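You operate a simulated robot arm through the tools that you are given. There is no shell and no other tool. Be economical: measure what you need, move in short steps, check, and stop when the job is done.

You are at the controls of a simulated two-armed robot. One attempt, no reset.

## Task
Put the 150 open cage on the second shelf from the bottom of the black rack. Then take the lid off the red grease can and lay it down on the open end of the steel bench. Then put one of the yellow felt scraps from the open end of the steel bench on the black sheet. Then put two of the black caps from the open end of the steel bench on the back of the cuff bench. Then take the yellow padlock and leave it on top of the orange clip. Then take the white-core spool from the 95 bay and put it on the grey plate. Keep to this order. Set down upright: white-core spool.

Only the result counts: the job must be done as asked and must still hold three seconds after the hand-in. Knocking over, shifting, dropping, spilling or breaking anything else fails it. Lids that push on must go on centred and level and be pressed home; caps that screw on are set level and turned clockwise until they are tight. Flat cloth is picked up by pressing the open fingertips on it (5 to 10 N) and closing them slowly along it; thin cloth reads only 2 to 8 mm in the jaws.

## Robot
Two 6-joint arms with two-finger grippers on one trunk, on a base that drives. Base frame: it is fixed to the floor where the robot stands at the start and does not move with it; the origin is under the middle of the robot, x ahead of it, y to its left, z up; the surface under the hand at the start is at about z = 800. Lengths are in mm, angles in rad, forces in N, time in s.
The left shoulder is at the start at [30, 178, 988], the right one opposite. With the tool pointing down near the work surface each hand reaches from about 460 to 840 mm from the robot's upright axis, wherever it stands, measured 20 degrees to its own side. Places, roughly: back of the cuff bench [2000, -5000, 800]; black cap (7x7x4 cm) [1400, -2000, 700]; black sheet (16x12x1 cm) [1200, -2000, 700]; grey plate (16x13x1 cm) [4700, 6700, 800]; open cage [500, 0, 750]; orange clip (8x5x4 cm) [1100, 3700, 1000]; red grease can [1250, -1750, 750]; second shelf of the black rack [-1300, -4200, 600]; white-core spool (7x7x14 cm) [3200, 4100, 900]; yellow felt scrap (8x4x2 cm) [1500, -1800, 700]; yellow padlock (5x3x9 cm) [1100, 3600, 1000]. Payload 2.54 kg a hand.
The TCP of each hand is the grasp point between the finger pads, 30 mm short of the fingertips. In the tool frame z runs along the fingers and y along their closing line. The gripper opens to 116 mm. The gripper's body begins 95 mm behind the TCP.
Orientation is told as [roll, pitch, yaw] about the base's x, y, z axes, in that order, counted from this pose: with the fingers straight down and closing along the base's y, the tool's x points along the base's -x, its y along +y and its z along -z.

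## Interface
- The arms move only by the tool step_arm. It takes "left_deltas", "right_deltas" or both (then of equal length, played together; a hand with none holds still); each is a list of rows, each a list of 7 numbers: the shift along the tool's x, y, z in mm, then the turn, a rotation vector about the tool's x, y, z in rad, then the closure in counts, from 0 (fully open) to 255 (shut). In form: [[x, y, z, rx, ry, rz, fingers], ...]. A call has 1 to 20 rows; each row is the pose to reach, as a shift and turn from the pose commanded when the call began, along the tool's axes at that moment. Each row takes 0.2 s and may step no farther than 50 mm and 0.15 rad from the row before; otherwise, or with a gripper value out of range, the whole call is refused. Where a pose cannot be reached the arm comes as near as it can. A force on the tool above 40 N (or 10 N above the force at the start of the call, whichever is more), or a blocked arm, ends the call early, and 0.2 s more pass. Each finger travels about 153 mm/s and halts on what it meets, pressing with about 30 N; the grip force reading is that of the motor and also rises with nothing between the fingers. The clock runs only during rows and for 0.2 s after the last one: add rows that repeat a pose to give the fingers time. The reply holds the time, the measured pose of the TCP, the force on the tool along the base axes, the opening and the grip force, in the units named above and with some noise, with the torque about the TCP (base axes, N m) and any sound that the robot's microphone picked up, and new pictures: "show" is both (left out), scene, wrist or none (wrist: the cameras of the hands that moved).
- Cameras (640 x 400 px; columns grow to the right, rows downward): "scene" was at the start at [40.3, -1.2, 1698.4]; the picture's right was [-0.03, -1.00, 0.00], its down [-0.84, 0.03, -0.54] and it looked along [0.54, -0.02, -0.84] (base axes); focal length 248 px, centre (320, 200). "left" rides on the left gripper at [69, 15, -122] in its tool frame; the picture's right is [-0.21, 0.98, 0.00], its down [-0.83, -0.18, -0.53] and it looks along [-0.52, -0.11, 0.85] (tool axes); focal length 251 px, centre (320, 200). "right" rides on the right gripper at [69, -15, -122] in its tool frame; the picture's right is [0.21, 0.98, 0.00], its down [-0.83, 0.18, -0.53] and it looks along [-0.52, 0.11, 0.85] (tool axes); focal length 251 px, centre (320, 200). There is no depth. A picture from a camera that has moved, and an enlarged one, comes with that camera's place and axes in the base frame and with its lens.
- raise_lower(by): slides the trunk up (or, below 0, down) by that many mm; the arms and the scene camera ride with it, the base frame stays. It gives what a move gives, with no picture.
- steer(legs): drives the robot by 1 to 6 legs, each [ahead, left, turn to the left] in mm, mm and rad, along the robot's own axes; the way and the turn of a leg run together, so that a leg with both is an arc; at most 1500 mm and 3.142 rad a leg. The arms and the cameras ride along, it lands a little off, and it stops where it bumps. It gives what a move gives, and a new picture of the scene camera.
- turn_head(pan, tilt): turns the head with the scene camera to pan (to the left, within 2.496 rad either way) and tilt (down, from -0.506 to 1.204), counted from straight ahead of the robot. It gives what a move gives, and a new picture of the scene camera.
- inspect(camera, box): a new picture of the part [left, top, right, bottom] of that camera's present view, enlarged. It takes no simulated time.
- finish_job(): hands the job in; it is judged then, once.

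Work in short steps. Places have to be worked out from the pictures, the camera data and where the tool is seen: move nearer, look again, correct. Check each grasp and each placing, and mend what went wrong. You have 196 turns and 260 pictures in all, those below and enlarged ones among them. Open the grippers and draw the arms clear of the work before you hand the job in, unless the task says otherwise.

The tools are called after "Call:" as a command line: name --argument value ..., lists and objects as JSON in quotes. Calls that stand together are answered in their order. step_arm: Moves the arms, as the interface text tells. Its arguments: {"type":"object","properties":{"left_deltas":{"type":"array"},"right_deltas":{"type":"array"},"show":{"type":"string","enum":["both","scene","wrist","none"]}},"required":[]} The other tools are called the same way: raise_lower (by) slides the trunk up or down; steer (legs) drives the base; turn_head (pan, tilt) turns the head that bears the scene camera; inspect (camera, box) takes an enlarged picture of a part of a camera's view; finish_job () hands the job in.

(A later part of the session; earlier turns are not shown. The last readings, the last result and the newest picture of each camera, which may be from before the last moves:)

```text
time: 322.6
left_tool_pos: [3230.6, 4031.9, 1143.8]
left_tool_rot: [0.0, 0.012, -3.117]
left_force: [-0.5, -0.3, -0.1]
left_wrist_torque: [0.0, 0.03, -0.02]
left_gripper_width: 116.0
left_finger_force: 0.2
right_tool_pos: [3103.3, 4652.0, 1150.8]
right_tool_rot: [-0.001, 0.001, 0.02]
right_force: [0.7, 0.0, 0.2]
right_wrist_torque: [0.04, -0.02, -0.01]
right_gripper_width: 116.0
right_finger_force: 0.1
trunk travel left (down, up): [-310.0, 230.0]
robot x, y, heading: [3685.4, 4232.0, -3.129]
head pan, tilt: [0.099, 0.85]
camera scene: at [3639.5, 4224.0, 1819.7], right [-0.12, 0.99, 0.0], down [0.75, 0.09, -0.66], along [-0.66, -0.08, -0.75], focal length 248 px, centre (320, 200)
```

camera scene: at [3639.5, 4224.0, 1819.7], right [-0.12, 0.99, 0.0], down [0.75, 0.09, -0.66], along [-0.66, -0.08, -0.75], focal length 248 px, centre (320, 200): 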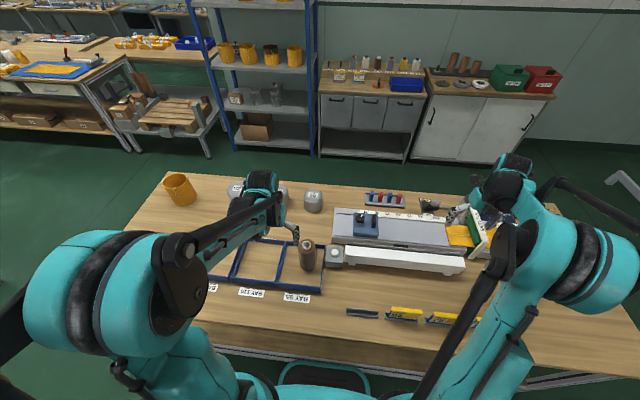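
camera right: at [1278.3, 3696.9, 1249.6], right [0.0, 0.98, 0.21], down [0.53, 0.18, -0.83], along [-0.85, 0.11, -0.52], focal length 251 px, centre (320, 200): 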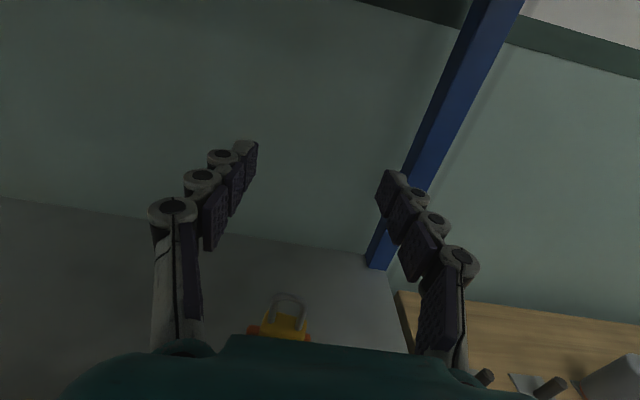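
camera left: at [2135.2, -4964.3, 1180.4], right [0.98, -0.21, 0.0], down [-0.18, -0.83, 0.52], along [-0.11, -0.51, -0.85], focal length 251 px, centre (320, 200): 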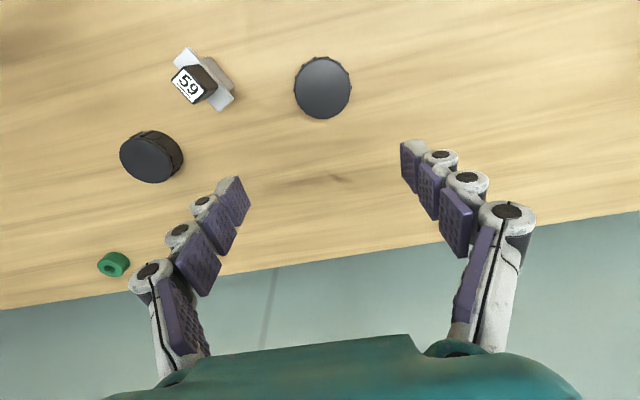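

The spool's top is at about (3138,4115) and the left hand is at (3231,4032). I'll move the left hand near it and check with the wrist camera.

Call:
step_arm --left_deltas '[[-30, -27, 0, 0, 0, 0, 0], [-60, -55, 0, 0, 0, 0, 0], [-91, -80, 0, 0, 0, 0, 0], [-91, -80, 0, 0, 0, 0, 0]]' --show "wrist"

```text
time: 323.6
left_tool_pos: [3138.1, 4112.1, 1144.7]
left_tool_rot: [0.002, 0.011, -3.115]
left_force: [-0.1, -0.2, 0.1]
left_wrist_torque: [-0.01, 0.04, 0.02]
left_gripper_width: 115.8
left_finger_force: 0.2
right_tool_pos: [3104.1, 4652.7, 1151.3]
right_tool_rot: [-0.002, 0.002, 0.021]
right_force: [0.2, 0.1, -0.3]
right_wrist_torque: [0.02, 0.02, 0.02]
right_gripper_width: 116.0
right_finger_force: 0.1
trunk travel left (down, up): [-310.0, 230.0]
robot x, y, heading: [3688.6, 4228.7, -3.124]
head pan, tilt: [0.099, 0.85]
camera left: at [3206.0, 4097.3, 1266.3], right [-0.19, -0.98, 0.0], down [-0.84, 0.16, 0.52], along [-0.51, 0.1, -0.85], focal length 251 px, centre (320, 200)
```

left: 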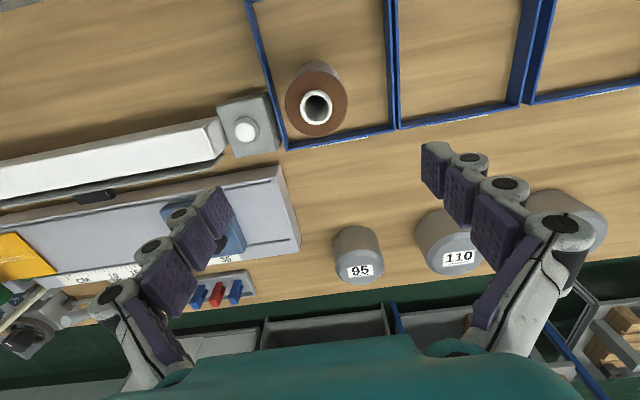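

Triangulating gives the spool at about (3161,4112), top z≈1030. I'll centre, lower 50 mm and re-measure.

Call:
step_arm --left_deltas '[[12, 0, 20, 0, 0, 0, 30], [22, 0, 50, 0, 0, 0, 30], [22, 0, 50, 0, 0, 0, 30]]' --show "wrist"

```text
time: 324.4
left_tool_pos: [3159.9, 4111.6, 1092.7]
left_tool_rot: [0.002, 0.012, -3.116]
left_force: [0.2, -0.9, -0.4]
left_wrist_torque: [0.01, -0.01, 0.01]
left_gripper_width: 102.3
left_finger_force: 0.1
right_tool_pos: [3102.7, 4652.0, 1151.9]
right_tool_rot: [-0.001, 0.001, 0.021]
right_force: [-0.2, -0.1, 0.7]
right_wrist_torque: [0.03, 0.0, -0.01]
right_gripper_width: 116.0
right_finger_force: 0.0
trunk travel left (down, up): [-310.0, 230.0]
robot x, y, heading: [3687.3, 4228.3, -3.124]
head pan, tilt: [0.099, 0.85]
camera left: at [3227.8, 4097.4, 1216.0], right [-0.19, -0.98, 0.0], down [-0.84, 0.16, 0.52], along [-0.51, 0.1, -0.85], focal length 251 px, centre (320, 200)
```

left: 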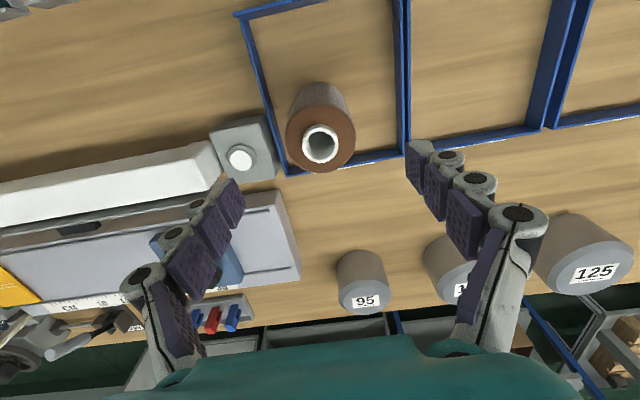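

The spool is at (3155,4112) with its top at z≈995. I'll descend to TCP z≈955 and grip.

Call:
step_arm --left_deltas '[[-4, 0, 40, 0, 0, 0, 30], [-5, 0, 80, 0, 0, 0, 30], [-5, 0, 115, 0, 0, 0, 30], [-5, 0, 138, 0, 0, 0, 30], [-5, 0, 138, 0, 0, 0, 80], [-5, 0, 138, 0, 0, 0, 120], [-5, 0, 138, 0, 0, 0, 150], [-5, 0, 138, 0, 0, 0, 160], [-5, 0, 138, 0, 0, 0, 160]]' --show "wrist"

```text
time: 326.4
left_tool_pos: [3157.5, 4109.6, 955.2]
left_tool_rot: [0.002, 0.012, -3.114]
left_force: [1.4, 0.6, 0.0]
left_wrist_torque: [-0.08, -0.17, 0.03]
left_gripper_width: 68.2
left_finger_force: 29.7
right_tool_pos: [3104.4, 4652.5, 1151.2]
right_tool_rot: [-0.002, 0.001, 0.021]
right_force: [0.8, 0.0, -0.2]
right_wrist_torque: [0.02, -0.01, 0.01]
right_gripper_width: 116.0
right_finger_force: 0.1
trunk travel left (down, up): [-310.0, 230.0]
robot x, y, heading: [3686.3, 4233.7, -3.123]
head pan, tilt: [0.099, 0.85]
camera left: at [3225.8, 4095.2, 1078.4], right [-0.19, -0.98, 0.0], down [-0.84, 0.16, 0.52], along [-0.51, 0.1, -0.85], focal length 251 px, centre (320, 200)
```

left: 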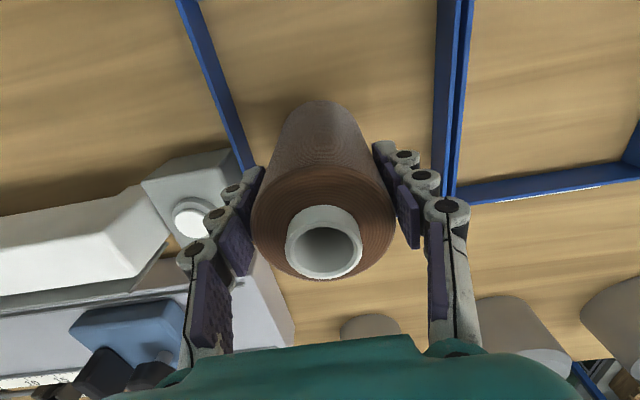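

The spool is gripped at 68 mm. I'll lift it, tuck the right hand in and unwind its yaw, then back away and turn north towards the grey plate.

Call:
step_arm --left_deltas '[[0, 0, -20, 0, 0, 0, 170], [0, 0, -45, 0, 0, 0, 170], [0, 0, -75, 0, 0, 0, 170], [0, 0, -105, 0, 0, 0, 170], [0, 0, -135, 0, 0, 0, 170], [0, 0, -165, 0, 0, 0, 170], [0, 0, -180, 0, 0, 0, 170], [0, 0, -180, 0, 0, 0, 170], [0, 0, -180, 0, 0, 0, 170], [0, 0, -180, 0, 0, 0, 170], [0, 0, -180, 0, 0, 0, 170]]' --right_deltas '[[0, 0, -10, 0, 0, -0.143, 0], [0, -15, -20, 0, 0, -0.286, 0], [0, -35, -30, 0, 0, -0.429, 0], [0, -55, -30, 0, 0, -0.571, 0], [0, -75, -30, 0, 0, -0.714, 0], [0, -95, -30, 0, 0, -0.857, 0], [0, -115, -30, 0, 0, -1.0, 0], [0, -135, -30, 0, 0, -1.143, 0], [0, -155, -30, 0, 0, -1.286, 0], [0, -175, -30, 0, 0, -1.428, 0], [0, -190, -30, 0, 0, -1.571, 0]]' --show "none"

Call:
steer --legs '[[-800, 0, 0], [0, 0, -1.589], [700, -300, 0]]'

Call:
turn_head --pan 0.05 --tilt 0.45

```text
time: 328.8
left_tool_pos: [3154.8, 4109.1, 1135.0]
left_tool_rot: [0.001, 0.013, -3.116]
left_force: [-0.5, 0.9, -2.8]
left_wrist_torque: [-0.02, -0.02, 0.01]
left_gripper_width: 68.1
left_finger_force: 30.1
right_tool_pos: [3106.9, 4462.4, 1182.7]
right_tool_rot: [-0.003, 0.002, 1.594]
right_force: [-0.2, -0.8, 0.1]
right_wrist_torque: [0.01, 0.02, 0.02]
right_gripper_width: 115.8
right_finger_force: 0.1
trunk travel left (down, up): [-310.0, 230.0]
robot x, y, heading: [3685.0, 4234.1, -3.119]
head pan, tilt: [0.099, 0.85]
```

```text
time: 340.6
left_tool_pos: [4673.9, 5472.5, 1135.2]
left_tool_rot: [0.003, 0.011, 1.567]
left_force: [0.5, 0.0, -2.9]
left_wrist_torque: [-0.01, -0.01, -0.01]
left_gripper_width: 67.8
left_finger_force: 29.7
right_tool_pos: [5029.2, 5510.5, 1181.0]
right_tool_rot: [0.001, 0.002, -0.009]
right_force: [-0.7, 0.7, -1.1]
right_wrist_torque: [-0.02, -0.04, 0.0]
right_gripper_width: 115.7
right_finger_force: 0.0
trunk travel left (down, up): [-310.0, 230.0]
robot x, y, heading: [4779.1, 4933.6, 1.563]
head pan, tilt: [0.099, 0.85]
camera scene: at [4774.7, 4987.0, 1819.7], right [1.0, 0.09, 0.0], down [0.07, -0.75, -0.66], along [-0.06, 0.66, -0.75], focal length 248 px, centre (320, 200)
```

scene: 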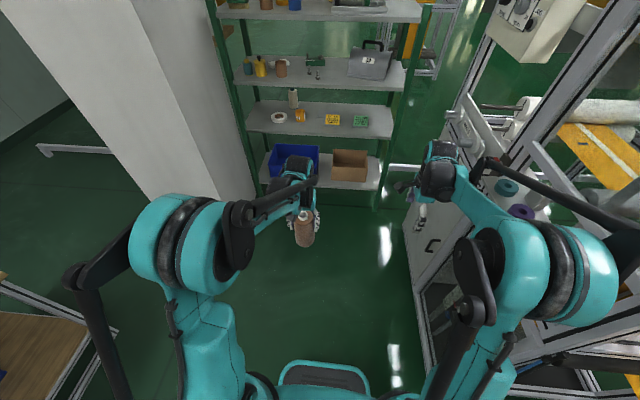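

```text
time: 341.4
left_tool_pos: [4672.6, 5471.9, 1135.8]
left_tool_rot: [0.002, 0.012, 1.567]
left_force: [-0.2, -0.4, -3.8]
left_wrist_torque: [0.01, 0.0, -0.03]
left_gripper_width: 67.9
left_finger_force: 29.8
right_tool_pos: [5030.0, 5510.6, 1181.5]
right_tool_rot: [0.0, 0.001, -0.009]
right_force: [-0.9, 0.4, -0.1]
right_wrist_torque: [0.05, 0.01, -0.01]
right_gripper_width: 115.9
right_finger_force: 0.1
trunk travel left (down, up): [-310.0, 230.0]
robot x, y, heading: [4776.5, 4936.6, 1.558]
head pan, tilt: [0.051, 0.45]
camera scene: at [4777.7, 5000.4, 1854.1], right [1.0, 0.04, 0.0], down [0.02, -0.44, -0.9], along [-0.04, 0.9, -0.44], focal length 248 px, centre (320, 200)
```

scene: 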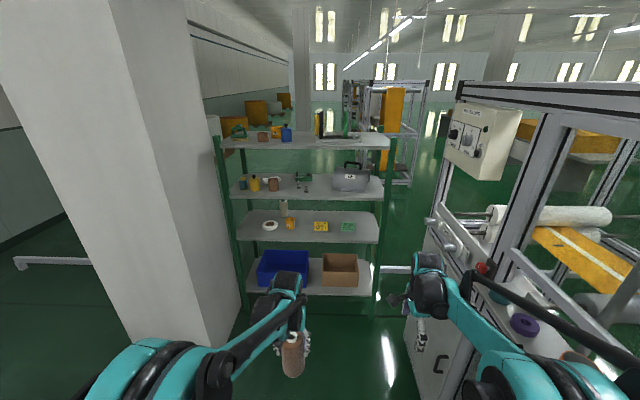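

I'll zoom in on the green rack to find the grey plate.

Call:
inspect --camera "scene" --box '[205, 110, 405, 310]'

```text
2.00 times, centred on (305, 210) of scene
camera zoom: at [4777.7, 5000.4, 1854.1], right [1.0, 0.04, 0.0], down [0.02, -0.44, -0.9], along [-0.04, 0.9, -0.44], focal length 497 px, centre (350, 180)
```

zoom: 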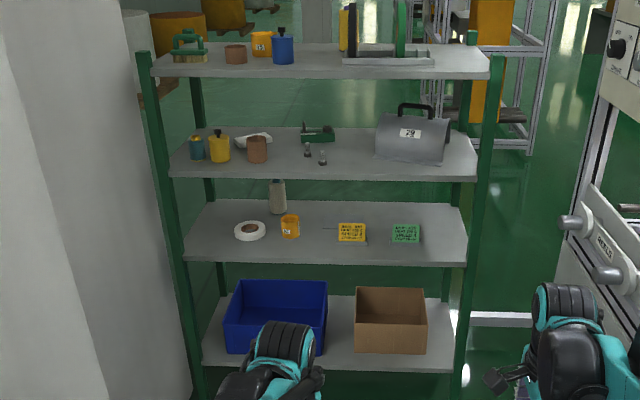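

I'll zoom further on that shelf; the plate must be grey on grey.

Call:
inspect --camera "scene" --box '[260, 200, 370, 255]'

```text
5.82 times, centred on (315, 228) of scene
camera zoom: at [4777.7, 5000.4, 1854.1], right [1.0, 0.04, 0.0], down [0.02, -0.44, -0.9], along [-0.04, 0.9, -0.44], focal length 1446 px, centre (349, 40)
```

zoom: 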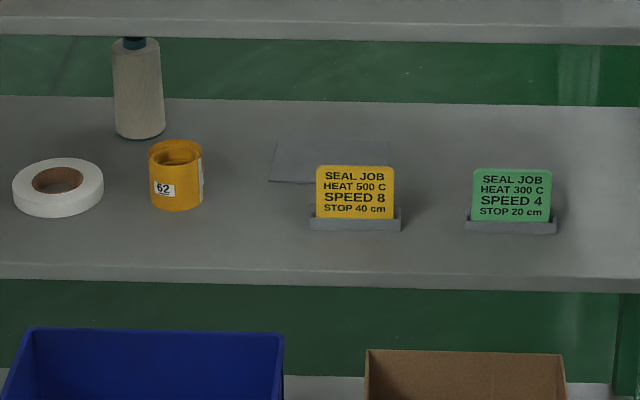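

The grey plate sits behind the yellow sign at about (4675,6767) on a shelf with only ~320 mm headroom. The present top grasp won't fit in there. I'll hand the spool over in the air: the left hand holds it ahead while the right hand takes the lower part at a 50° tilt with its camera on top.

Call:
step_arm --left_deltas '[[-14, -21, 18, 0, 0, 0, 170], [-28, -43, 37, 0, 0, 0, 170], [-42, -64, 55, 0, 0, 0, 170], [-56, -86, 74, 0, 0, 0, 170], [-70, -107, 92, 0, 0, 0, 170], [-84, -128, 111, 0, 0, 0, 170], [-98, -150, 130, 0, 0, 0, 170], [-112, -171, 148, 0, 0, 0, 170], [-126, -192, 167, 0, 0, 0, 170], [-138, -213, 185, 0, 0, 0, 170]]' --right_deltas '[[-20, 0, 0, 0, 0, 0.135, 46], [-40, 0, 0, 0, 0, 0.27, 46], [-40, 0, 0, 0, 0, 0.405, 46], [-40, 0, 0, 0, 0, 0.54, 46], [-40, 0, 0, 0, 0, 0.675, 46], [-40, 0, 0, 0, 0, 0.81, 46], [-40, 0, 0, 0, 0, 0.945, 46], [-40, 0, 0, 0, 0, 1.08, 46], [-40, 0, 0, 0, 0, 1.215, 46], [-40, 0, 0, 0, 0, 1.327, 46]]' --show "none"

Call:
step_arm --right_deltas '[[0, 0, 40, 0, 0.12, 0, 46], [0, 0, 80, 0, 0.24, 0, 46], [0, 0, 120, 0, 0.36, 0, 46], [10, 0, 160, 0, 0.48, 0, 46], [20, -15, 195, 0, 0.6, 0, 46], [30, -50, 210, 0, 0.72, 0, 46], [30, -90, 210, 0, 0.82, 0, 46], [30, -125, 210, 0, 0.873, 0, 46], [30, -155, 210, 0, 0.873, 0, 46], [30, -155, 210, 0, 0.873, 0, 46]]' --show "both"

```text
time: 343.6
left_tool_pos: [4889.2, 5609.8, 947.2]
left_tool_rot: [0.004, 0.014, 1.565]
left_force: [0.0, 0.3, -2.7]
left_wrist_torque: [-0.04, 0.0, 0.02]
left_gripper_width: 67.8
left_finger_force: 30.5
right_tool_pos: [5069.8, 5510.5, 1181.2]
right_tool_rot: [-0.004, 0.0, -1.336]
right_force: [0.1, -0.5, 0.2]
right_wrist_torque: [0.02, -0.04, -0.01]
right_gripper_width: 94.9
right_finger_force: 0.1
trunk travel left (down, up): [-310.0, 230.0]
robot x, y, heading: [4781.4, 4934.2, 1.564]
head pan, tilt: [0.051, 0.45]
```

```text
time: 345.7
left_tool_pos: [4877.7, 5611.0, 947.0]
left_tool_rot: [0.009, 0.011, 1.569]
left_force: [-10.3, 0.6, 1.7]
left_wrist_torque: [-0.44, -1.27, -0.84]
left_gripper_width: 68.2
left_finger_force: 29.4
right_tool_pos: [4921.5, 5567.4, 1041.5]
right_tool_rot: [0.009, 0.868, -1.335]
right_force: [9.8, 0.3, -5.6]
right_wrist_torque: [0.13, -0.05, 0.39]
right_gripper_width: 91.1
right_finger_force: 0.1
right hand out of reach, approached as far as the arm can: row 6, 7, 8, 9, 10
trunk travel left (down, up): [-310.0, 230.0]
robot x, y, heading: [4781.0, 4935.6, 1.565]
head pan, tilt: [0.051, 0.45]
stopped in row 10 (left hand): the force on the tool passed its limit at 47 N (the readings are from after the stop); the commanded pose is now the measured one
camera scene: at [4776.7, 5000.5, 1854.2], right [1.0, 0.04, 0.0], down [0.02, -0.44, -0.9], along [-0.04, 0.9, -0.44], focal length 248 px, centre (320, 200)
camera right: at [4917.3, 5516.2, 1172.3], right [0.92, 0.36, 0.17], down [0.39, -0.87, -0.28], along [0.05, 0.33, -0.94], focal length 251 px, centre (320, 200)
```

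scene: 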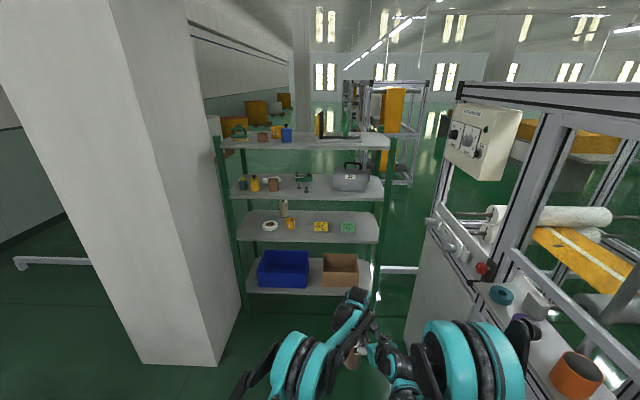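
right: 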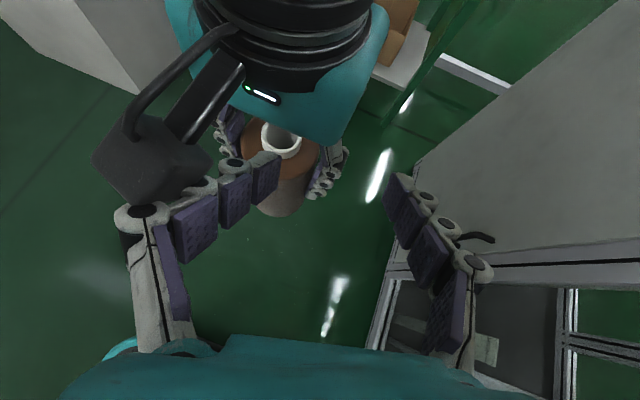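

The hands got too close, though the spool is still held. I'll change plan: move the right hand clear, raise the spool, and go back to the spool bench. There I'll set it on the free strip near (3410,4100) and regrasp it with the tilted right hand.

Call:
step_arm --right_deltas '[[0, 40, 0, 0, 0, 0, 46], [0, 80, 0, 0, 0, 0, 46], [0, 120, 0, 0, 0, 0, 46], [0, 160, 0, 0, 0, 0, 46], [0, 160, 0, 0, 0, 0, 46]]' --left_deltas '[[0, 0, 0, 0, 0, 0, 170], [0, 0, -30, 0, 0, 0, 170], [0, 0, -70, 0, 0, 0, 170], [0, 0, -115, 0, 0, 0, 170], [0, 0, -150, 0, 0, 0, 170]]' --show "none"

Call:
steer --legs '[[-900, 0, 0], [0, 0, 1.577], [640, 0, 0]]'

Call:
turn_head --pan 0.0 --tilt 0.8

Call:
inspect --camera "left" --box '[0, 0, 640, 400]'

```text
time: 346.9
left_tool_pos: [4882.5, 5612.7, 1098.8]
left_tool_rot: [0.006, 0.01, 1.569]
left_force: [-1.4, -0.5, -1.9]
left_wrist_torque: [-0.01, 0.02, -0.02]
left_gripper_width: 68.0
left_finger_force: 29.9
right_tool_pos: [5076.8, 5604.0, 1042.1]
right_tool_rot: [0.006, 0.871, -1.333]
right_force: [-0.3, 0.4, 0.3]
right_wrist_torque: [0.0, -0.02, -0.04]
right_gripper_width: 95.1
right_finger_force: 0.1
trunk travel left (down, up): [-310.0, 230.0]
robot x, y, heading: [4783.5, 4939.0, 1.561]
head pan, tilt: [0.051, 0.45]
```

```text
time: 358.6
left_tool_pos: [3460.2, 4128.3, 1098.8]
left_tool_rot: [0.01, 0.011, -3.129]
left_force: [-0.4, 0.2, -3.1]
left_wrist_torque: [-0.02, -0.03, 0.0]
left_gripper_width: 68.0
left_finger_force: 29.6
right_tool_pos: [3467.0, 4321.4, 1042.0]
right_tool_rot: [0.005, 0.869, 0.248]
right_force: [-0.4, 0.7, -0.7]
right_wrist_torque: [0.0, 0.01, 0.0]
right_gripper_width: 95.0
right_finger_force: 0.1
trunk travel left (down, up): [-310.0, 230.0]
robot x, y, heading: [4135.6, 4035.2, -3.142]
head pan, tilt: [0.051, 0.45]
camera scene: at [4076.9, 4031.1, 1854.1], right [-0.06, 1.0, 0.0], down [0.44, 0.02, -0.9], along [-0.9, -0.05, -0.44], focal length 248 px, centre (320, 200)
```

scene: 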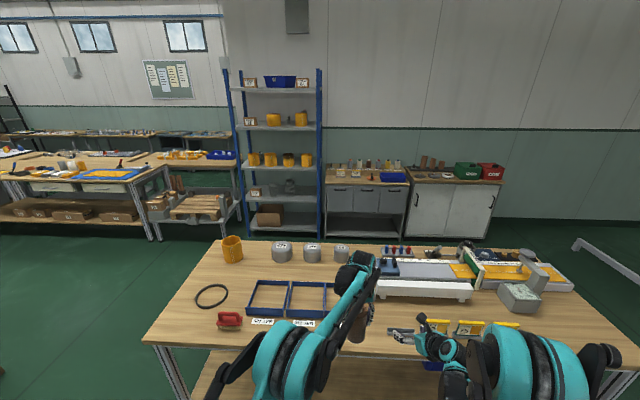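

```text
time: 359.4
left_tool_pos: [3462.4, 4127.9, 1099.1]
left_tool_rot: [0.008, 0.012, -3.129]
left_force: [0.0, 0.7, -2.4]
left_wrist_torque: [-0.01, -0.01, 0.01]
left_gripper_width: 67.8
left_finger_force: 29.4
right_tool_pos: [3467.7, 4321.1, 1040.8]
right_tool_rot: [0.006, 0.869, 0.248]
right_force: [-0.2, -0.3, 0.1]
right_wrist_torque: [-0.01, 0.01, 0.01]
right_gripper_width: 95.2
right_finger_force: 0.0
trunk travel left (down, up): [-310.0, 230.0]
robot x, y, heading: [4141.2, 4036.7, -3.138]
head pan, tilt: [0.0, 0.799]
camera scene: at [4088.8, 4035.8, 1823.8], right [-0.01, 1.0, 0.0], down [0.72, 0.0, -0.7], along [-0.7, 0.0, -0.72], focal length 248 px, centre (320, 200)
```

scene: 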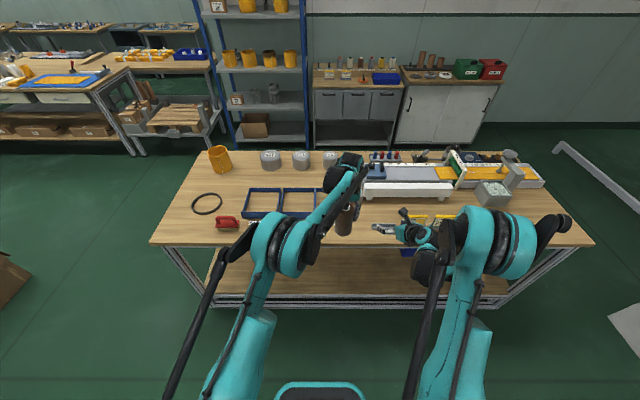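

```text
1.00 times, centred on (320, 200) of left (not enlarged: the box is as wide or as high as the picture)
camera zoom: at [3529.7, 4113.3, 1221.7], right [-0.2, -0.98, 0.01], down [-0.83, 0.18, 0.52], along [-0.51, 0.1, -0.85], focal length 251 px, centre (320, 200)
```

zoom: 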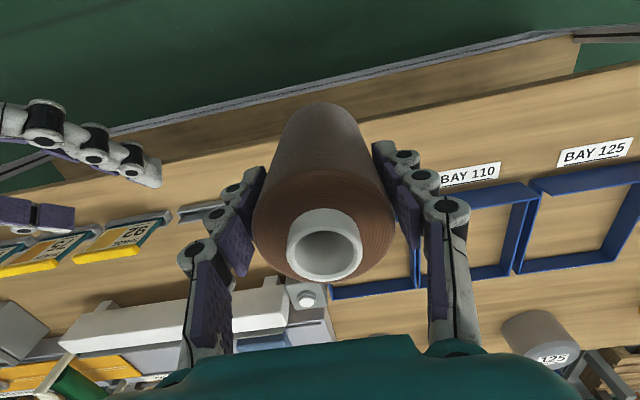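

The bench's near edge is at x≈3418 and the strip to the bay front is about 110 mm, so I'll set the spool at (3362,4085). I drive 120 mm closer and lower.

Call:
steer --legs '[[120, 0, 0]]'

Call:
step_arm --left_deltas '[[10, 21, 20, 0, 0, 0, 170], [20, 43, 50, 0, 0, 0, 170], [20, 43, 85, 0, 0, 0, 170], [20, 43, 115, 0, 0, 0, 170], [20, 43, 128, 0, 0, 0, 170], [20, 43, 128, 0, 0, 0, 170]]' --show "wrist"

```text
time: 360.7
left_tool_pos: [3342.3, 4126.7, 1099.0]
left_tool_rot: [0.008, 0.013, -3.127]
left_force: [0.2, 0.3, -2.2]
left_wrist_torque: [0.02, -0.05, -0.01]
left_gripper_width: 67.9
left_finger_force: 29.5
right_tool_pos: [3347.5, 4318.7, 1041.4]
right_tool_rot: [0.004, 0.869, 0.249]
right_force: [0.5, -0.5, -0.6]
right_wrist_torque: [-0.01, 0.0, -0.01]
right_gripper_width: 95.1
right_finger_force: 0.1
trunk travel left (down, up): [-310.0, 230.0]
robot x, y, heading: [4022.2, 4032.5, -3.137]
head pan, tilt: [0.0, 0.799]
camera scene: at [3968.5, 4034.9, 1823.7], right [-0.01, 1.0, 0.0], down [0.72, 0.0, -0.7], along [-0.7, 0.0, -0.72], focal length 248 px, centre (320, 200)
```

scene: 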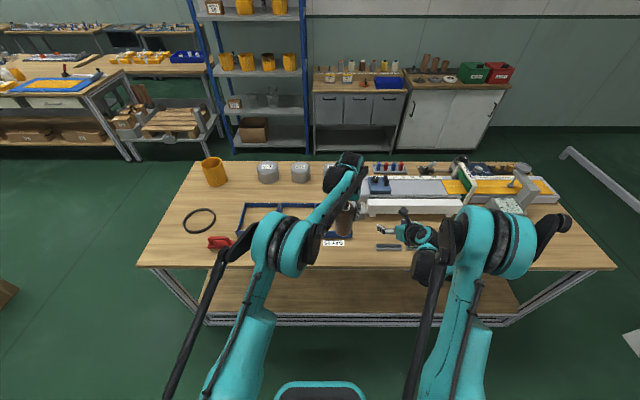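

```text
time: 362.1
left_tool_pos: [3362.9, 4081.5, 970.4]
left_tool_rot: [0.011, 0.01, -3.128]
left_force: [-0.1, -0.2, -2.4]
left_wrist_torque: [-0.01, 0.01, 0.01]
left_gripper_width: 68.0
left_finger_force: 30.1
right_tool_pos: [3347.6, 4318.6, 1042.6]
right_tool_rot: [0.006, 0.869, 0.253]
right_force: [0.2, -0.5, -0.6]
right_wrist_torque: [0.03, -0.01, -0.01]
right_gripper_width: 95.2
right_finger_force: 0.1
trunk travel left (down, up): [-310.0, 230.0]
robot x, y, heading: [4018.0, 4036.7, -3.134]
head pan, tilt: [0.0, 0.799]
camera left: at [3432.2, 4067.6, 1094.2], right [-0.2, -0.98, 0.01], down [-0.83, 0.17, 0.52], along [-0.51, 0.1, -0.85], focal length 251 px, centre (320, 200)
```

left: 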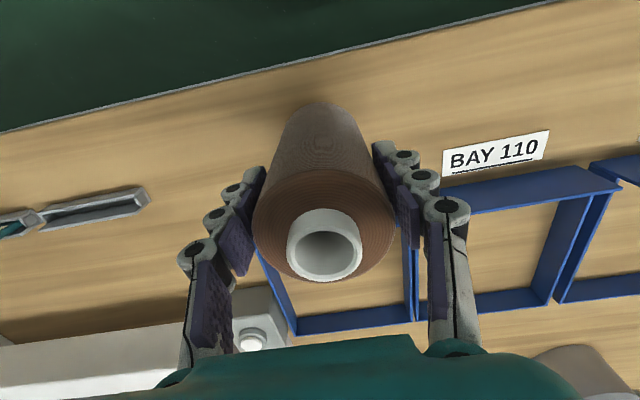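

The label strip is clear of the spool's footprint. I'll creep down to contact.

Call:
step_arm --left_deltas '[[0, 0, 4, 0, 0, 0, 170], [0, 0, 8, 0, 0, 0, 170], [0, 0, 11, 0, 0, 0, 170], [0, 0, 13, 0, 0, 0, 170], [0, 0, 15, 0, 0, 0, 170]]' --show "none"

```text
time: 363.3
left_tool_pos: [3364.8, 4081.4, 955.9]
left_tool_rot: [0.008, 0.01, -3.127]
left_force: [0.3, 0.6, -3.4]
left_wrist_torque: [0.0, -0.03, -0.01]
left_gripper_width: 68.0
left_finger_force: 29.5
right_tool_pos: [3348.1, 4318.3, 1040.7]
right_tool_rot: [0.006, 0.871, 0.249]
right_force: [-0.4, 0.2, 0.2]
right_wrist_torque: [0.02, -0.02, 0.02]
right_gripper_width: 95.2
right_finger_force: 0.1
trunk travel left (down, up): [-310.0, 230.0]
robot x, y, heading: [4019.5, 4033.4, -3.132]
head pan, tilt: [0.0, 0.799]
```

Call:
step_arm --left_deltas '[[0, 0, 2, 0, 0, 0, 170], [0, 0, 4, 0, 0, 0, 170], [0, 0, 5, 0, 0, 0, 170]]' --show "none"

```text
time: 364.1
left_tool_pos: [3365.3, 4082.4, 953.9]
left_tool_rot: [0.008, 0.006, -3.128]
left_force: [-8.5, 0.3, 34.3]
left_wrist_torque: [0.01, 0.48, -0.11]
left_gripper_width: 68.1
left_finger_force: 30.3
right_tool_pos: [3348.7, 4318.4, 1043.9]
right_tool_rot: [0.005, 0.87, 0.251]
right_force: [-0.2, -0.4, -0.9]
right_wrist_torque: [-0.01, -0.02, 0.02]
right_gripper_width: 94.9
right_finger_force: 0.0
trunk travel left (down, up): [-310.0, 230.0]
robot x, y, heading: [4023.1, 4029.2, -3.136]
head pan, tilt: [0.0, 0.799]
```

Contact confirmed; the spool stands on the bench. I'll release it, rise, shift the base back and left to line up the right hand, then set the right hand's height.

Call:
step_arm --left_deltas '[[0, 0, -3, 0, 0, 0, 140], [0, 0, -3, 0, 0, 0, 115], [0, 0, -3, 0, 0, 0, 90], [0, 0, -3, 0, 0, 0, 60], [0, 0, -3, 0, 0, 0, 35], [0, 0, -40, 0, 0, 0, 30], [0, 0, -85, 0, 0, 0, 30], [0, 0, -130, 0, 0, 0, 30], [0, 0, -175, 0, 0, 0, 30], [0, 0, -220, 0, 0, 0, 0]]' --show "wrist"

Call:
steer --legs '[[-170, 0, 0], [0, 209, 0]]'

Call:
step_arm --right_deltas '[[-10, 1, 15, 0, 0, 0, 13], [-20, 3, 32, 0, 0, 0, 13], [-30, 5, 50, 0, 0, 0, 13], [-42, 7, 70, 0, 0, 0, 13], [-55, 8, 89, 0, 0, 0, 13], [-55, 8, 89, 0, 0, 0, 13]]' --show "wrist"

```text
time: 366.3
left_tool_pos: [3362.4, 4085.3, 1173.7]
left_tool_rot: [0.009, 0.01, -3.129]
left_force: [-0.6, -0.4, 0.5]
left_wrist_torque: [0.0, 0.01, -0.01]
left_gripper_width: 116.0
left_finger_force: 0.3
right_tool_pos: [3349.1, 4319.5, 1043.8]
right_tool_rot: [0.006, 0.871, 0.253]
right_force: [0.1, -0.1, 0.1]
right_wrist_torque: [-0.02, 0.01, -0.02]
right_gripper_width: 94.9
right_finger_force: 0.0
trunk travel left (down, up): [-310.0, 230.0]
robot x, y, heading: [4019.9, 4035.2, -3.138]
head pan, tilt: [0.0, 0.799]
camera left: at [3430.2, 4071.3, 1297.0], right [-0.2, -0.98, 0.01], down [-0.83, 0.17, 0.52], along [-0.51, 0.1, -0.85], focal length 251 px, centre (320, 200)
```

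left: 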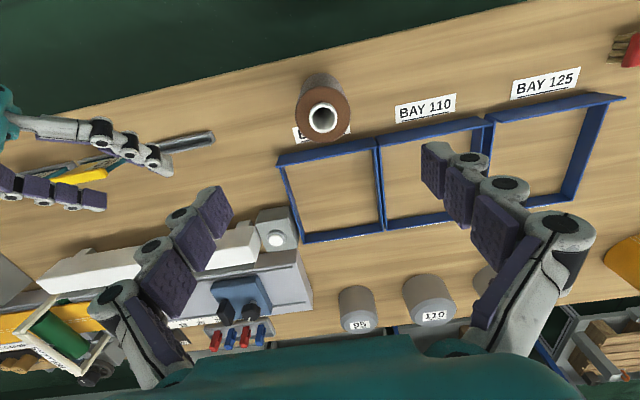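

```text
time: 369.0
left_tool_pos: [3531.3, 3872.7, 1173.6]
left_tool_rot: [0.007, 0.011, -3.127]
left_force: [-0.3, 0.8, 0.8]
left_wrist_torque: [0.04, -0.03, -0.01]
left_gripper_width: 115.8
left_finger_force: 0.0
right_tool_pos: [3519.1, 4106.0, 1041.7]
right_tool_rot: [0.006, 0.87, 0.251]
right_force: [0.5, 0.4, 0.2]
right_wrist_torque: [0.04, 0.0, 0.0]
right_gripper_width: 95.2
right_finger_force: 0.1
trunk travel left (down, up): [-310.0, 230.0]
robot x, y, heading: [4190.9, 3820.0, -3.133]
head pan, tilt: [0.0, 0.799]
camera scene: at [4140.8, 3820.7, 1823.7], right [-0.01, 1.0, 0.0], down [0.72, 0.0, -0.7], along [-0.7, 0.0, -0.72], focal length 248 px, centre (320, 200)
```

scene: 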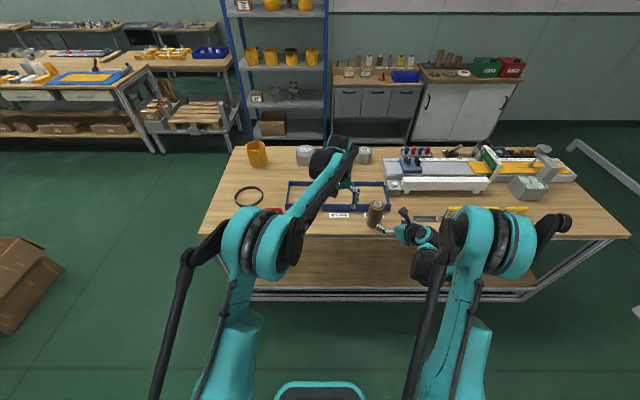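

```text
time: 370.4
left_tool_pos: [3532.5, 3872.2, 1172.5]
left_tool_rot: [0.011, 0.01, -3.126]
left_force: [-0.1, -0.2, -0.4]
left_wrist_torque: [0.04, 0.03, 0.02]
left_gripper_width: 115.6
left_finger_force: 0.1
right_tool_pos: [3486.3, 4104.4, 942.5]
right_tool_rot: [0.007, 0.871, 0.249]
right_force: [0.4, -0.3, 0.3]
right_wrist_torque: [0.02, 0.02, 0.0]
right_gripper_width: 109.9
right_finger_force: 0.2
trunk travel left (down, up): [-310.0, 230.0]
robot x, y, heading: [4192.3, 3823.5, -3.137]
head pan, tilt: [0.0, 0.799]
camera right: at [3537.8, 4102.2, 1073.5], right [-0.37, 0.91, 0.17], down [0.87, 0.41, -0.29], along [-0.33, 0.04, -0.94], focal length 251 px, centre (320, 200)
```

right: 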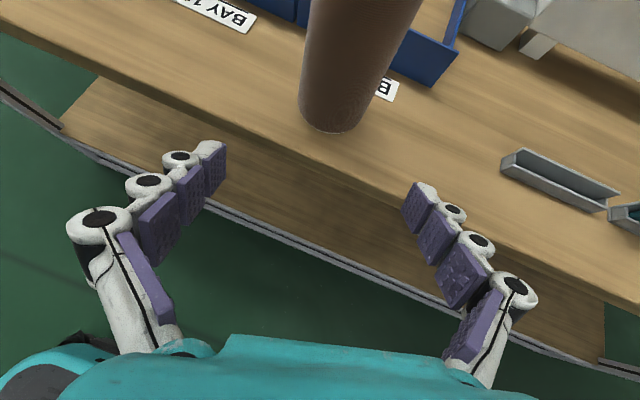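

The spool stands at about (3360,4087). I'll shift the right hand 13 mm sideways, then drive along its pointing direction so the fingers straddle the spool.

Call:
step_arm --right_deltas '[[0, 7, 0, 0, 0, 0, 13], [0, 13, 0, 0, 0, 0, 13]]' --show "none"

Call:
steer --legs '[[112, 28, 0]]'

Call:
inspect --camera "right" --box '[0, 0, 640, 400]'

```text
time: 371.0
left_tool_pos: [3532.8, 3873.8, 1173.0]
left_tool_rot: [0.007, 0.01, -3.128]
left_force: [-0.4, 0.5, 0.2]
left_wrist_torque: [-0.03, 0.01, 0.05]
left_gripper_width: 116.0
left_finger_force: 0.2
right_tool_pos: [3481.7, 4120.1, 942.6]
right_tool_rot: [0.005, 0.869, 0.25]
right_force: [-0.7, 0.1, -0.5]
right_wrist_torque: [0.03, 0.0, 0.02]
right_gripper_width: 109.6
right_finger_force: 0.0
trunk travel left (down, up): [-310.0, 230.0]
robot x, y, heading: [4189.2, 3818.3, -3.139]
head pan, tilt: [0.0, 0.799]
```

```text
time: 372.2
left_tool_pos: [3419.8, 3842.5, 1173.3]
left_tool_rot: [0.008, 0.009, -3.125]
left_force: [-0.3, -0.1, -0.7]
left_wrist_torque: [0.05, -0.03, -0.01]
left_gripper_width: 116.1
left_finger_force: 0.0
right_tool_pos: [3369.1, 4089.5, 942.5]
right_tool_rot: [0.009, 0.868, 0.251]
right_force: [-0.3, -0.9, 0.4]
right_wrist_torque: [0.01, -0.01, 0.01]
right_gripper_width: 110.0
right_finger_force: 0.0
trunk travel left (down, up): [-310.0, 230.0]
robot x, y, heading: [4076.6, 3794.2, -3.134]
head pan, tilt: [0.0, 0.799]
camera scene: at [4027.7, 3792.3, 1823.7], right [-0.01, 1.0, 0.0], down [0.72, 0.0, -0.7], along [-0.7, 0.0, -0.72], focal length 248 px, centre (320, 200)
```

scene: 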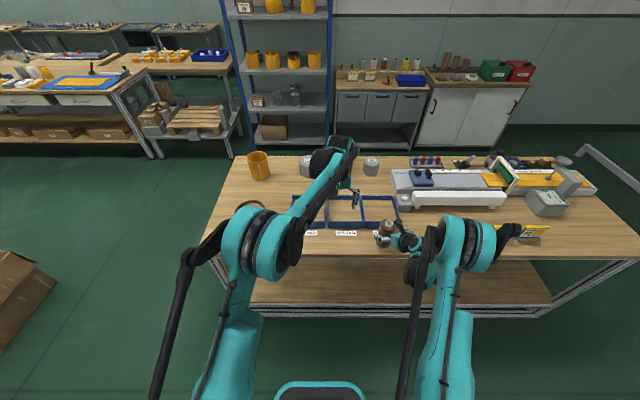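

```text
1.00 times, centred on (320, 200) of right (not enlarged: the box is as wide or as high as the picture)
camera zoom: at [3420.9, 4086.4, 1073.4], right [-0.37, 0.91, 0.17], down [0.87, 0.41, -0.29], along [-0.33, 0.04, -0.94], focal length 251 px, centre (320, 200)
```

zoom: 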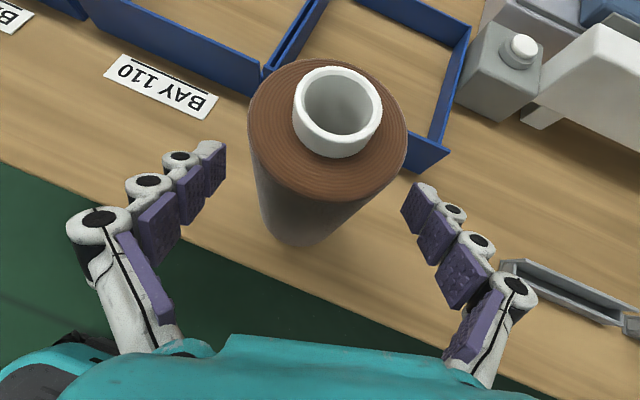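

The spool is well centred between the pads. Close and lift.

Call:
step_arm --right_deltas '[[0, 0, 0, 0, 0, 0, 50], [0, 0, 0, 0, 0, 0, 85], [0, 0, 0, 0, 0, 0, 120], [0, 0, 0, 0, 0, 0, 150], [0, 0, 0, 0, 0, 0, 160], [0, 0, 0, 0, 0, 0, 160], [15, 0, -13, 0, 0, 0, 165], [38, 0, -32, 0, 0, 0, 165], [69, 0, -58, 0, 0, 0, 165]]' --show "wrist"

```text
time: 374.2
left_tool_pos: [3421.8, 3843.2, 1172.5]
left_tool_rot: [0.008, 0.01, -3.128]
left_force: [0.6, -0.2, -0.3]
left_wrist_torque: [0.0, -0.01, 0.01]
left_gripper_width: 116.0
left_finger_force: 0.1
right_tool_pos: [3370.4, 4088.0, 1032.3]
right_tool_rot: [0.007, 0.871, 0.251]
right_force: [-0.3, -0.2, -2.7]
right_wrist_torque: [0.0, -0.02, 0.02]
right_gripper_width: 67.3
right_finger_force: 30.4
trunk travel left (down, up): [-310.0, 230.0]
robot x, y, heading: [4078.3, 3790.2, -3.137]
head pan, tilt: [0.0, 0.799]
camera right: at [3421.0, 4085.3, 1164.1], right [-0.37, 0.91, 0.17], down [0.87, 0.41, -0.29], along [-0.33, 0.04, -0.94], focal length 251 px, centre (320, 200)
```

right: 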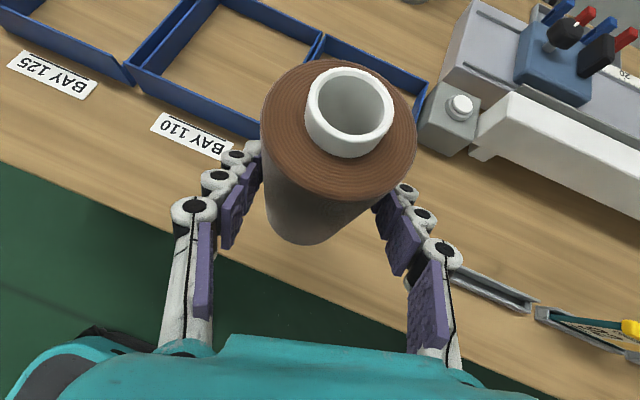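

The spool is held, but at a 50° tilt the wrist would be too high under the rack's upper shelf. I'll set it back down here and release. Then I'll back off 115 mm along the approach and come in again at 70°, gripping higher.

Call:
step_arm --right_deltas '[[-20, 0, 17, 0, 0, 0, 165], [-42, 0, 35, 0, 0, 0, 165], [-58, 0, 49, 0, 0, 0, 165], [-65, 0, 54.5, 0, 0, 0, 165], [-69, 0, 58, 0, 0, 0, 165], [-69, 0, 58, 0, 0, 0, 165], [-69, 0, 58, 0, 0, 0, 100], [-69, 0, 58, 0, 0, 0, 80], [-69, 0, 58, 0, 0, 0, 50], [-69, 0, 58, 0, 0, 0, 13], [-69, 0, 58, 0, 0, 0, 13]]' --show "none"

Call:
steer --legs '[[-112, -28, 0]]'

Call:
step_arm --right_deltas '[[6, 0, -5, 0, 0.12, 0, 13], [12, 0, -10, 0, 0.24, 0, 13], [16, 0, -15, 0, 0.349, 0, 13], [34, 0, 6, 0, 0.349, 0, 13], [52, 0, 28, 0, 0.349, 0, 13], [70, 0, 49, 0, 0.349, 0, 13], [80, 0, 61, 0, 0.349, 0, 13], [80, 0, 61, 0, 0.349, 0, 13]]' --show "wrist"

```text
time: 376.6
left_tool_pos: [3421.3, 3843.7, 1172.1]
left_tool_rot: [0.008, 0.011, -3.127]
left_force: [0.2, -0.1, 0.4]
left_wrist_torque: [-0.04, 0.0, 0.04]
left_gripper_width: 116.0
left_finger_force: 0.2
right_tool_pos: [3370.8, 4089.7, 941.6]
right_tool_rot: [0.004, 0.869, 0.251]
right_force: [0.7, 0.1, -0.2]
right_wrist_torque: [0.0, 0.01, -0.02]
right_gripper_width: 110.1
right_finger_force: 0.0
trunk travel left (down, up): [-310.0, 230.0]
robot x, y, heading: [4078.7, 3792.8, -3.134]
head pan, tilt: [0.0, 0.799]
```

```text
time: 377.8
left_tool_pos: [3534.5, 3871.0, 1172.2]
left_tool_rot: [0.009, 0.011, -3.126]
left_force: [0.4, 0.2, 0.4]
left_wrist_torque: [0.0, 0.03, -0.02]
left_gripper_width: 116.1
left_finger_force: 0.0
right_tool_pos: [3483.9, 4117.4, 942.6]
right_tool_rot: [0.004, 0.87, 0.251]
right_force: [1.2, 0.3, 0.5]
right_wrist_torque: [0.0, -0.03, 0.02]
right_gripper_width: 110.0
right_finger_force: 0.2
trunk travel left (down, up): [-310.0, 230.0]
robot x, y, heading: [4192.3, 3817.7, -3.133]
head pan, tilt: [0.0, 0.799]
camera scene: at [4142.3, 3821.5, 1823.8], right [-0.01, 1.0, 0.0], down [0.72, 0.01, -0.7], along [-0.7, -0.01, -0.72], focal length 248 px, centre (320, 200)
```

scene: 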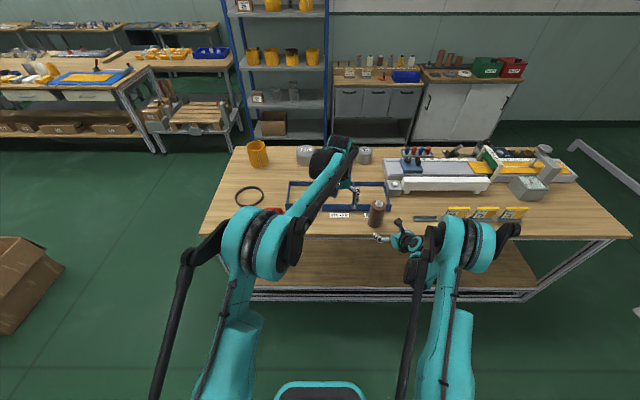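

```text
time: 379.6
left_tool_pos: [3533.3, 3870.9, 1173.1]
left_tool_rot: [0.009, 0.01, -3.126]
left_force: [-0.5, -0.4, 0.2]
left_wrist_torque: [-0.01, 0.01, -0.01]
left_gripper_width: 116.1
left_finger_force: 0.1
right_tool_pos: [3387.2, 4092.8, 962.1]
right_tool_rot: [0.011, 1.22, 0.257]
right_force: [-0.1, 0.6, -0.3]
right_wrist_torque: [-0.04, -0.01, 0.02]
right_gripper_width: 110.2
right_finger_force: 0.1
right hand out of reach, approached as far as the arm can: row 2, 3, 4
trunk travel left (down, up): [-310.0, 230.0]
robot x, y, heading: [4194.7, 3823.4, -3.133]
head pan, tilt: [0.0, 0.799]
camera right: at [3478.9, 4099.8, 1068.4], right [-0.31, 0.93, 0.21], down [0.72, 0.37, -0.59], along [-0.62, -0.04, -0.78], focal length 251 px, centre (320, 200)
```

right: 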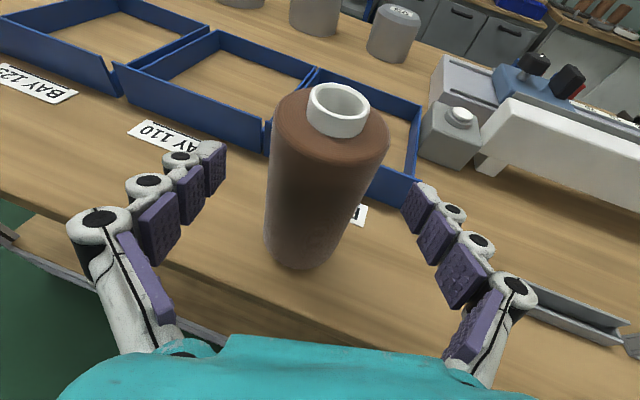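

This is a clean 70° pose straddling the spool's upper half. I'll advance 16 mm, close, and lift 70 mm.

Call:
step_arm --right_deltas '[[3, 0, 8, 0, 0, 0, 13], [5.5, 1, 15, 0, 0, 0, 30], [5.5, 1, 15, 0, 0, 0, 70], [5.5, 1, 15, 0, 0, 0, 100], [5.5, 1, 15, 0, 0, 0, 130], [5.5, 1, 15, 0, 0, 0, 160], [5.5, 1, 15, 0, 0, 0, 165], [25, 1, 8, 0, 0, 0, 165], [50, 1, -1, 0, 0, 0, 165], [71, 1, -9, 0, 0, 0, 165]]' --show "wrist"

```text
time: 381.8
left_tool_pos: [3533.2, 3871.4, 1173.3]
left_tool_rot: [0.01, 0.012, -3.128]
left_force: [-0.6, 0.2, -0.7]
left_wrist_torque: [-0.01, 0.02, -0.03]
left_gripper_width: 115.8
left_finger_force: 0.1
right_tool_pos: [3371.8, 4090.6, 1034.7]
right_tool_rot: [0.013, 1.218, 0.258]
right_force: [0.4, -0.1, -2.1]
right_wrist_torque: [0.01, -0.06, -0.03]
right_gripper_width: 67.4
right_finger_force: 30.3
trunk travel left (down, up): [-310.0, 230.0]
robot x, y, heading: [4189.5, 3822.5, -3.132]
head pan, tilt: [0.0, 0.799]
camera right: at [3463.4, 4097.0, 1139.7], right [-0.31, 0.93, 0.21], down [0.72, 0.37, -0.59], along [-0.62, -0.04, -0.78], focal length 251 px, centre (320, 200)
```

right: 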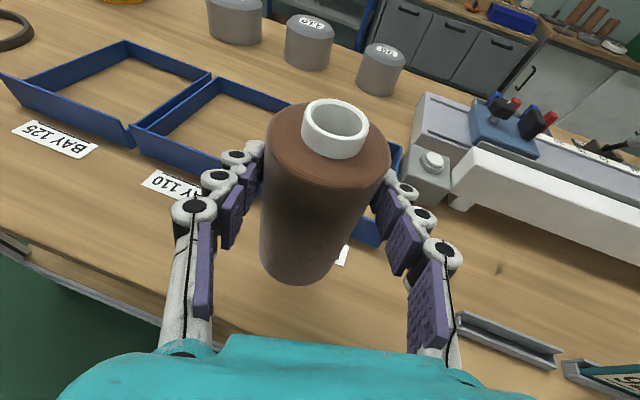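

The spool is held at 70°, about 107 mm above its base. I'll tuck the left hand back, then back up, turn north and drive to the green rack.

Call:
step_arm --left_deltas '[[40, 10, 0, 0, 0, 0, 0], [75, 40, 0, 0, 0, 0, 0], [105, 75, 0, 0, 0, 0, 0], [135, 110, 0, 0, 0, 0, 0], [165, 145, 0, 0, 0, 0, 0], [185, 185, 0, 0, 0, 0, 0], [195, 225, 0, 0, 0, 0, 0], [195, 240, 0, 0, 0, 0, 0]]' --show "none"

Call:
steer --legs '[[-150, 0, 0], [0, 0, -1.58], [1470, -58, 0]]'

Call:
turn_head --pan -0.1 --tilt 0.55

Call:
inspect --camera "right" --box '[0, 0, 640, 400]'

```text
time: 383.6
left_tool_pos: [3731.6, 3635.1, 1177.3]
left_tool_rot: [0.01, 0.011, -3.124]
left_force: [0.0, 0.5, 0.1]
left_wrist_torque: [-0.03, -0.02, -0.05]
left_gripper_width: 116.0
left_finger_force: 0.1
right_tool_pos: [3369.5, 4089.6, 1032.3]
right_tool_rot: [0.009, 1.217, 0.26]
right_force: [-0.9, 0.3, -2.6]
right_wrist_torque: [0.04, -0.07, 0.0]
right_gripper_width: 67.1
right_finger_force: 30.0
trunk travel left (down, up): [-310.0, 230.0]
robot x, y, heading: [4188.7, 3822.2, -3.136]
head pan, tilt: [0.0, 0.799]
```

```text
time: 395.9
left_tool_pos: [4198.3, 5786.5, 1176.7]
left_tool_rot: [0.01, 0.011, 1.589]
left_force: [-0.3, 0.9, -0.3]
left_wrist_torque: [0.0, -0.01, -0.02]
left_gripper_width: 115.7
left_finger_force: 0.0
right_tool_pos: [4651.4, 6149.0, 1033.4]
right_tool_rot: [0.009, 1.218, -1.312]
right_force: [-0.4, 0.0, -2.7]
right_wrist_torque: [0.0, -0.03, 0.0]
right_gripper_width: 67.6
right_finger_force: 30.1
trunk travel left (down, up): [-310.0, 230.0]
robot x, y, heading: [4381.0, 5327.3, 1.579]
head pan, tilt: [0.0, 0.799]
camera scene: at [4384.6, 5379.8, 1823.7], right [1.0, 0.01, 0.0], down [0.01, -0.72, -0.7], along [-0.01, 0.7, -0.72], focal length 248 px, centre (320, 200)
```

scene: 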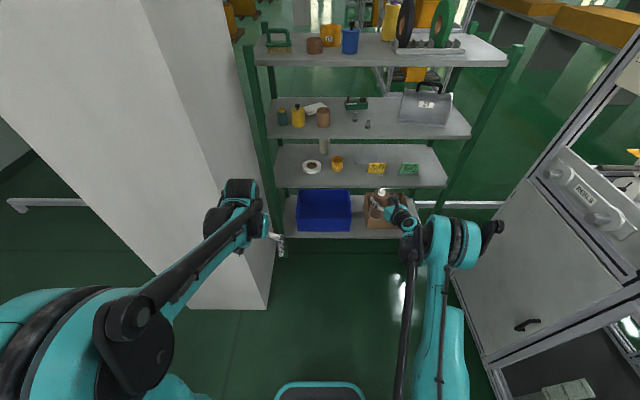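

```text
time: 396.7
left_tool_pos: [4196.1, 5787.2, 1177.6]
left_tool_rot: [0.008, 0.012, 1.589]
left_force: [0.1, 0.8, 0.0]
left_wrist_torque: [0.0, -0.01, 0.01]
left_gripper_width: 116.0
left_finger_force: 0.1
right_tool_pos: [4651.5, 6148.1, 1033.0]
right_tool_rot: [0.013, 1.217, -1.31]
right_force: [0.5, 0.1, -3.0]
right_wrist_torque: [-0.04, 0.0, 0.01]
right_gripper_width: 67.5
right_finger_force: 30.0
trunk travel left (down, up): [-310.0, 230.0]
robot x, y, heading: [4386.2, 5329.6, 1.578]
head pan, tilt: [-0.099, 0.55]
camera scene: at [4393.4, 5388.1, 1845.0], right [1.0, -0.09, 0.0], down [-0.05, -0.52, -0.85], along [0.08, 0.85, -0.52], focal length 248 px, centre (320, 200)
```

scene: 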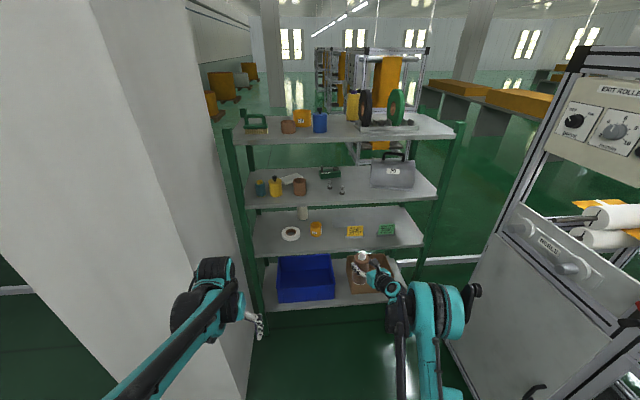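

```text
1.00 times, centred on (320, 200) of right (not enlarged: the box is as wide or as high as the picture)
camera zoom: at [4658.9, 6056.9, 1139.3], right [0.93, 0.31, 0.21], down [0.37, -0.72, -0.59], along [-0.04, 0.62, -0.78], focal length 251 px, centre (320, 200)
```

zoom: 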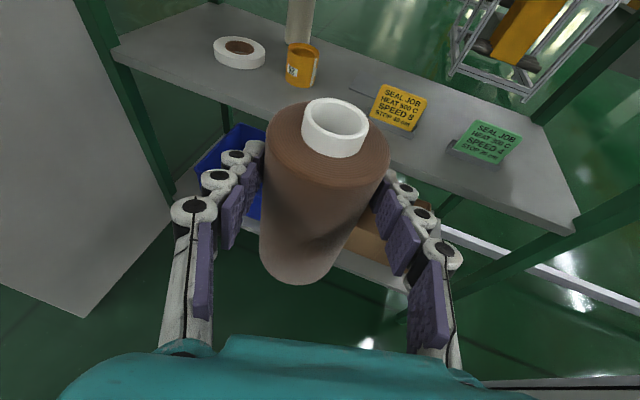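

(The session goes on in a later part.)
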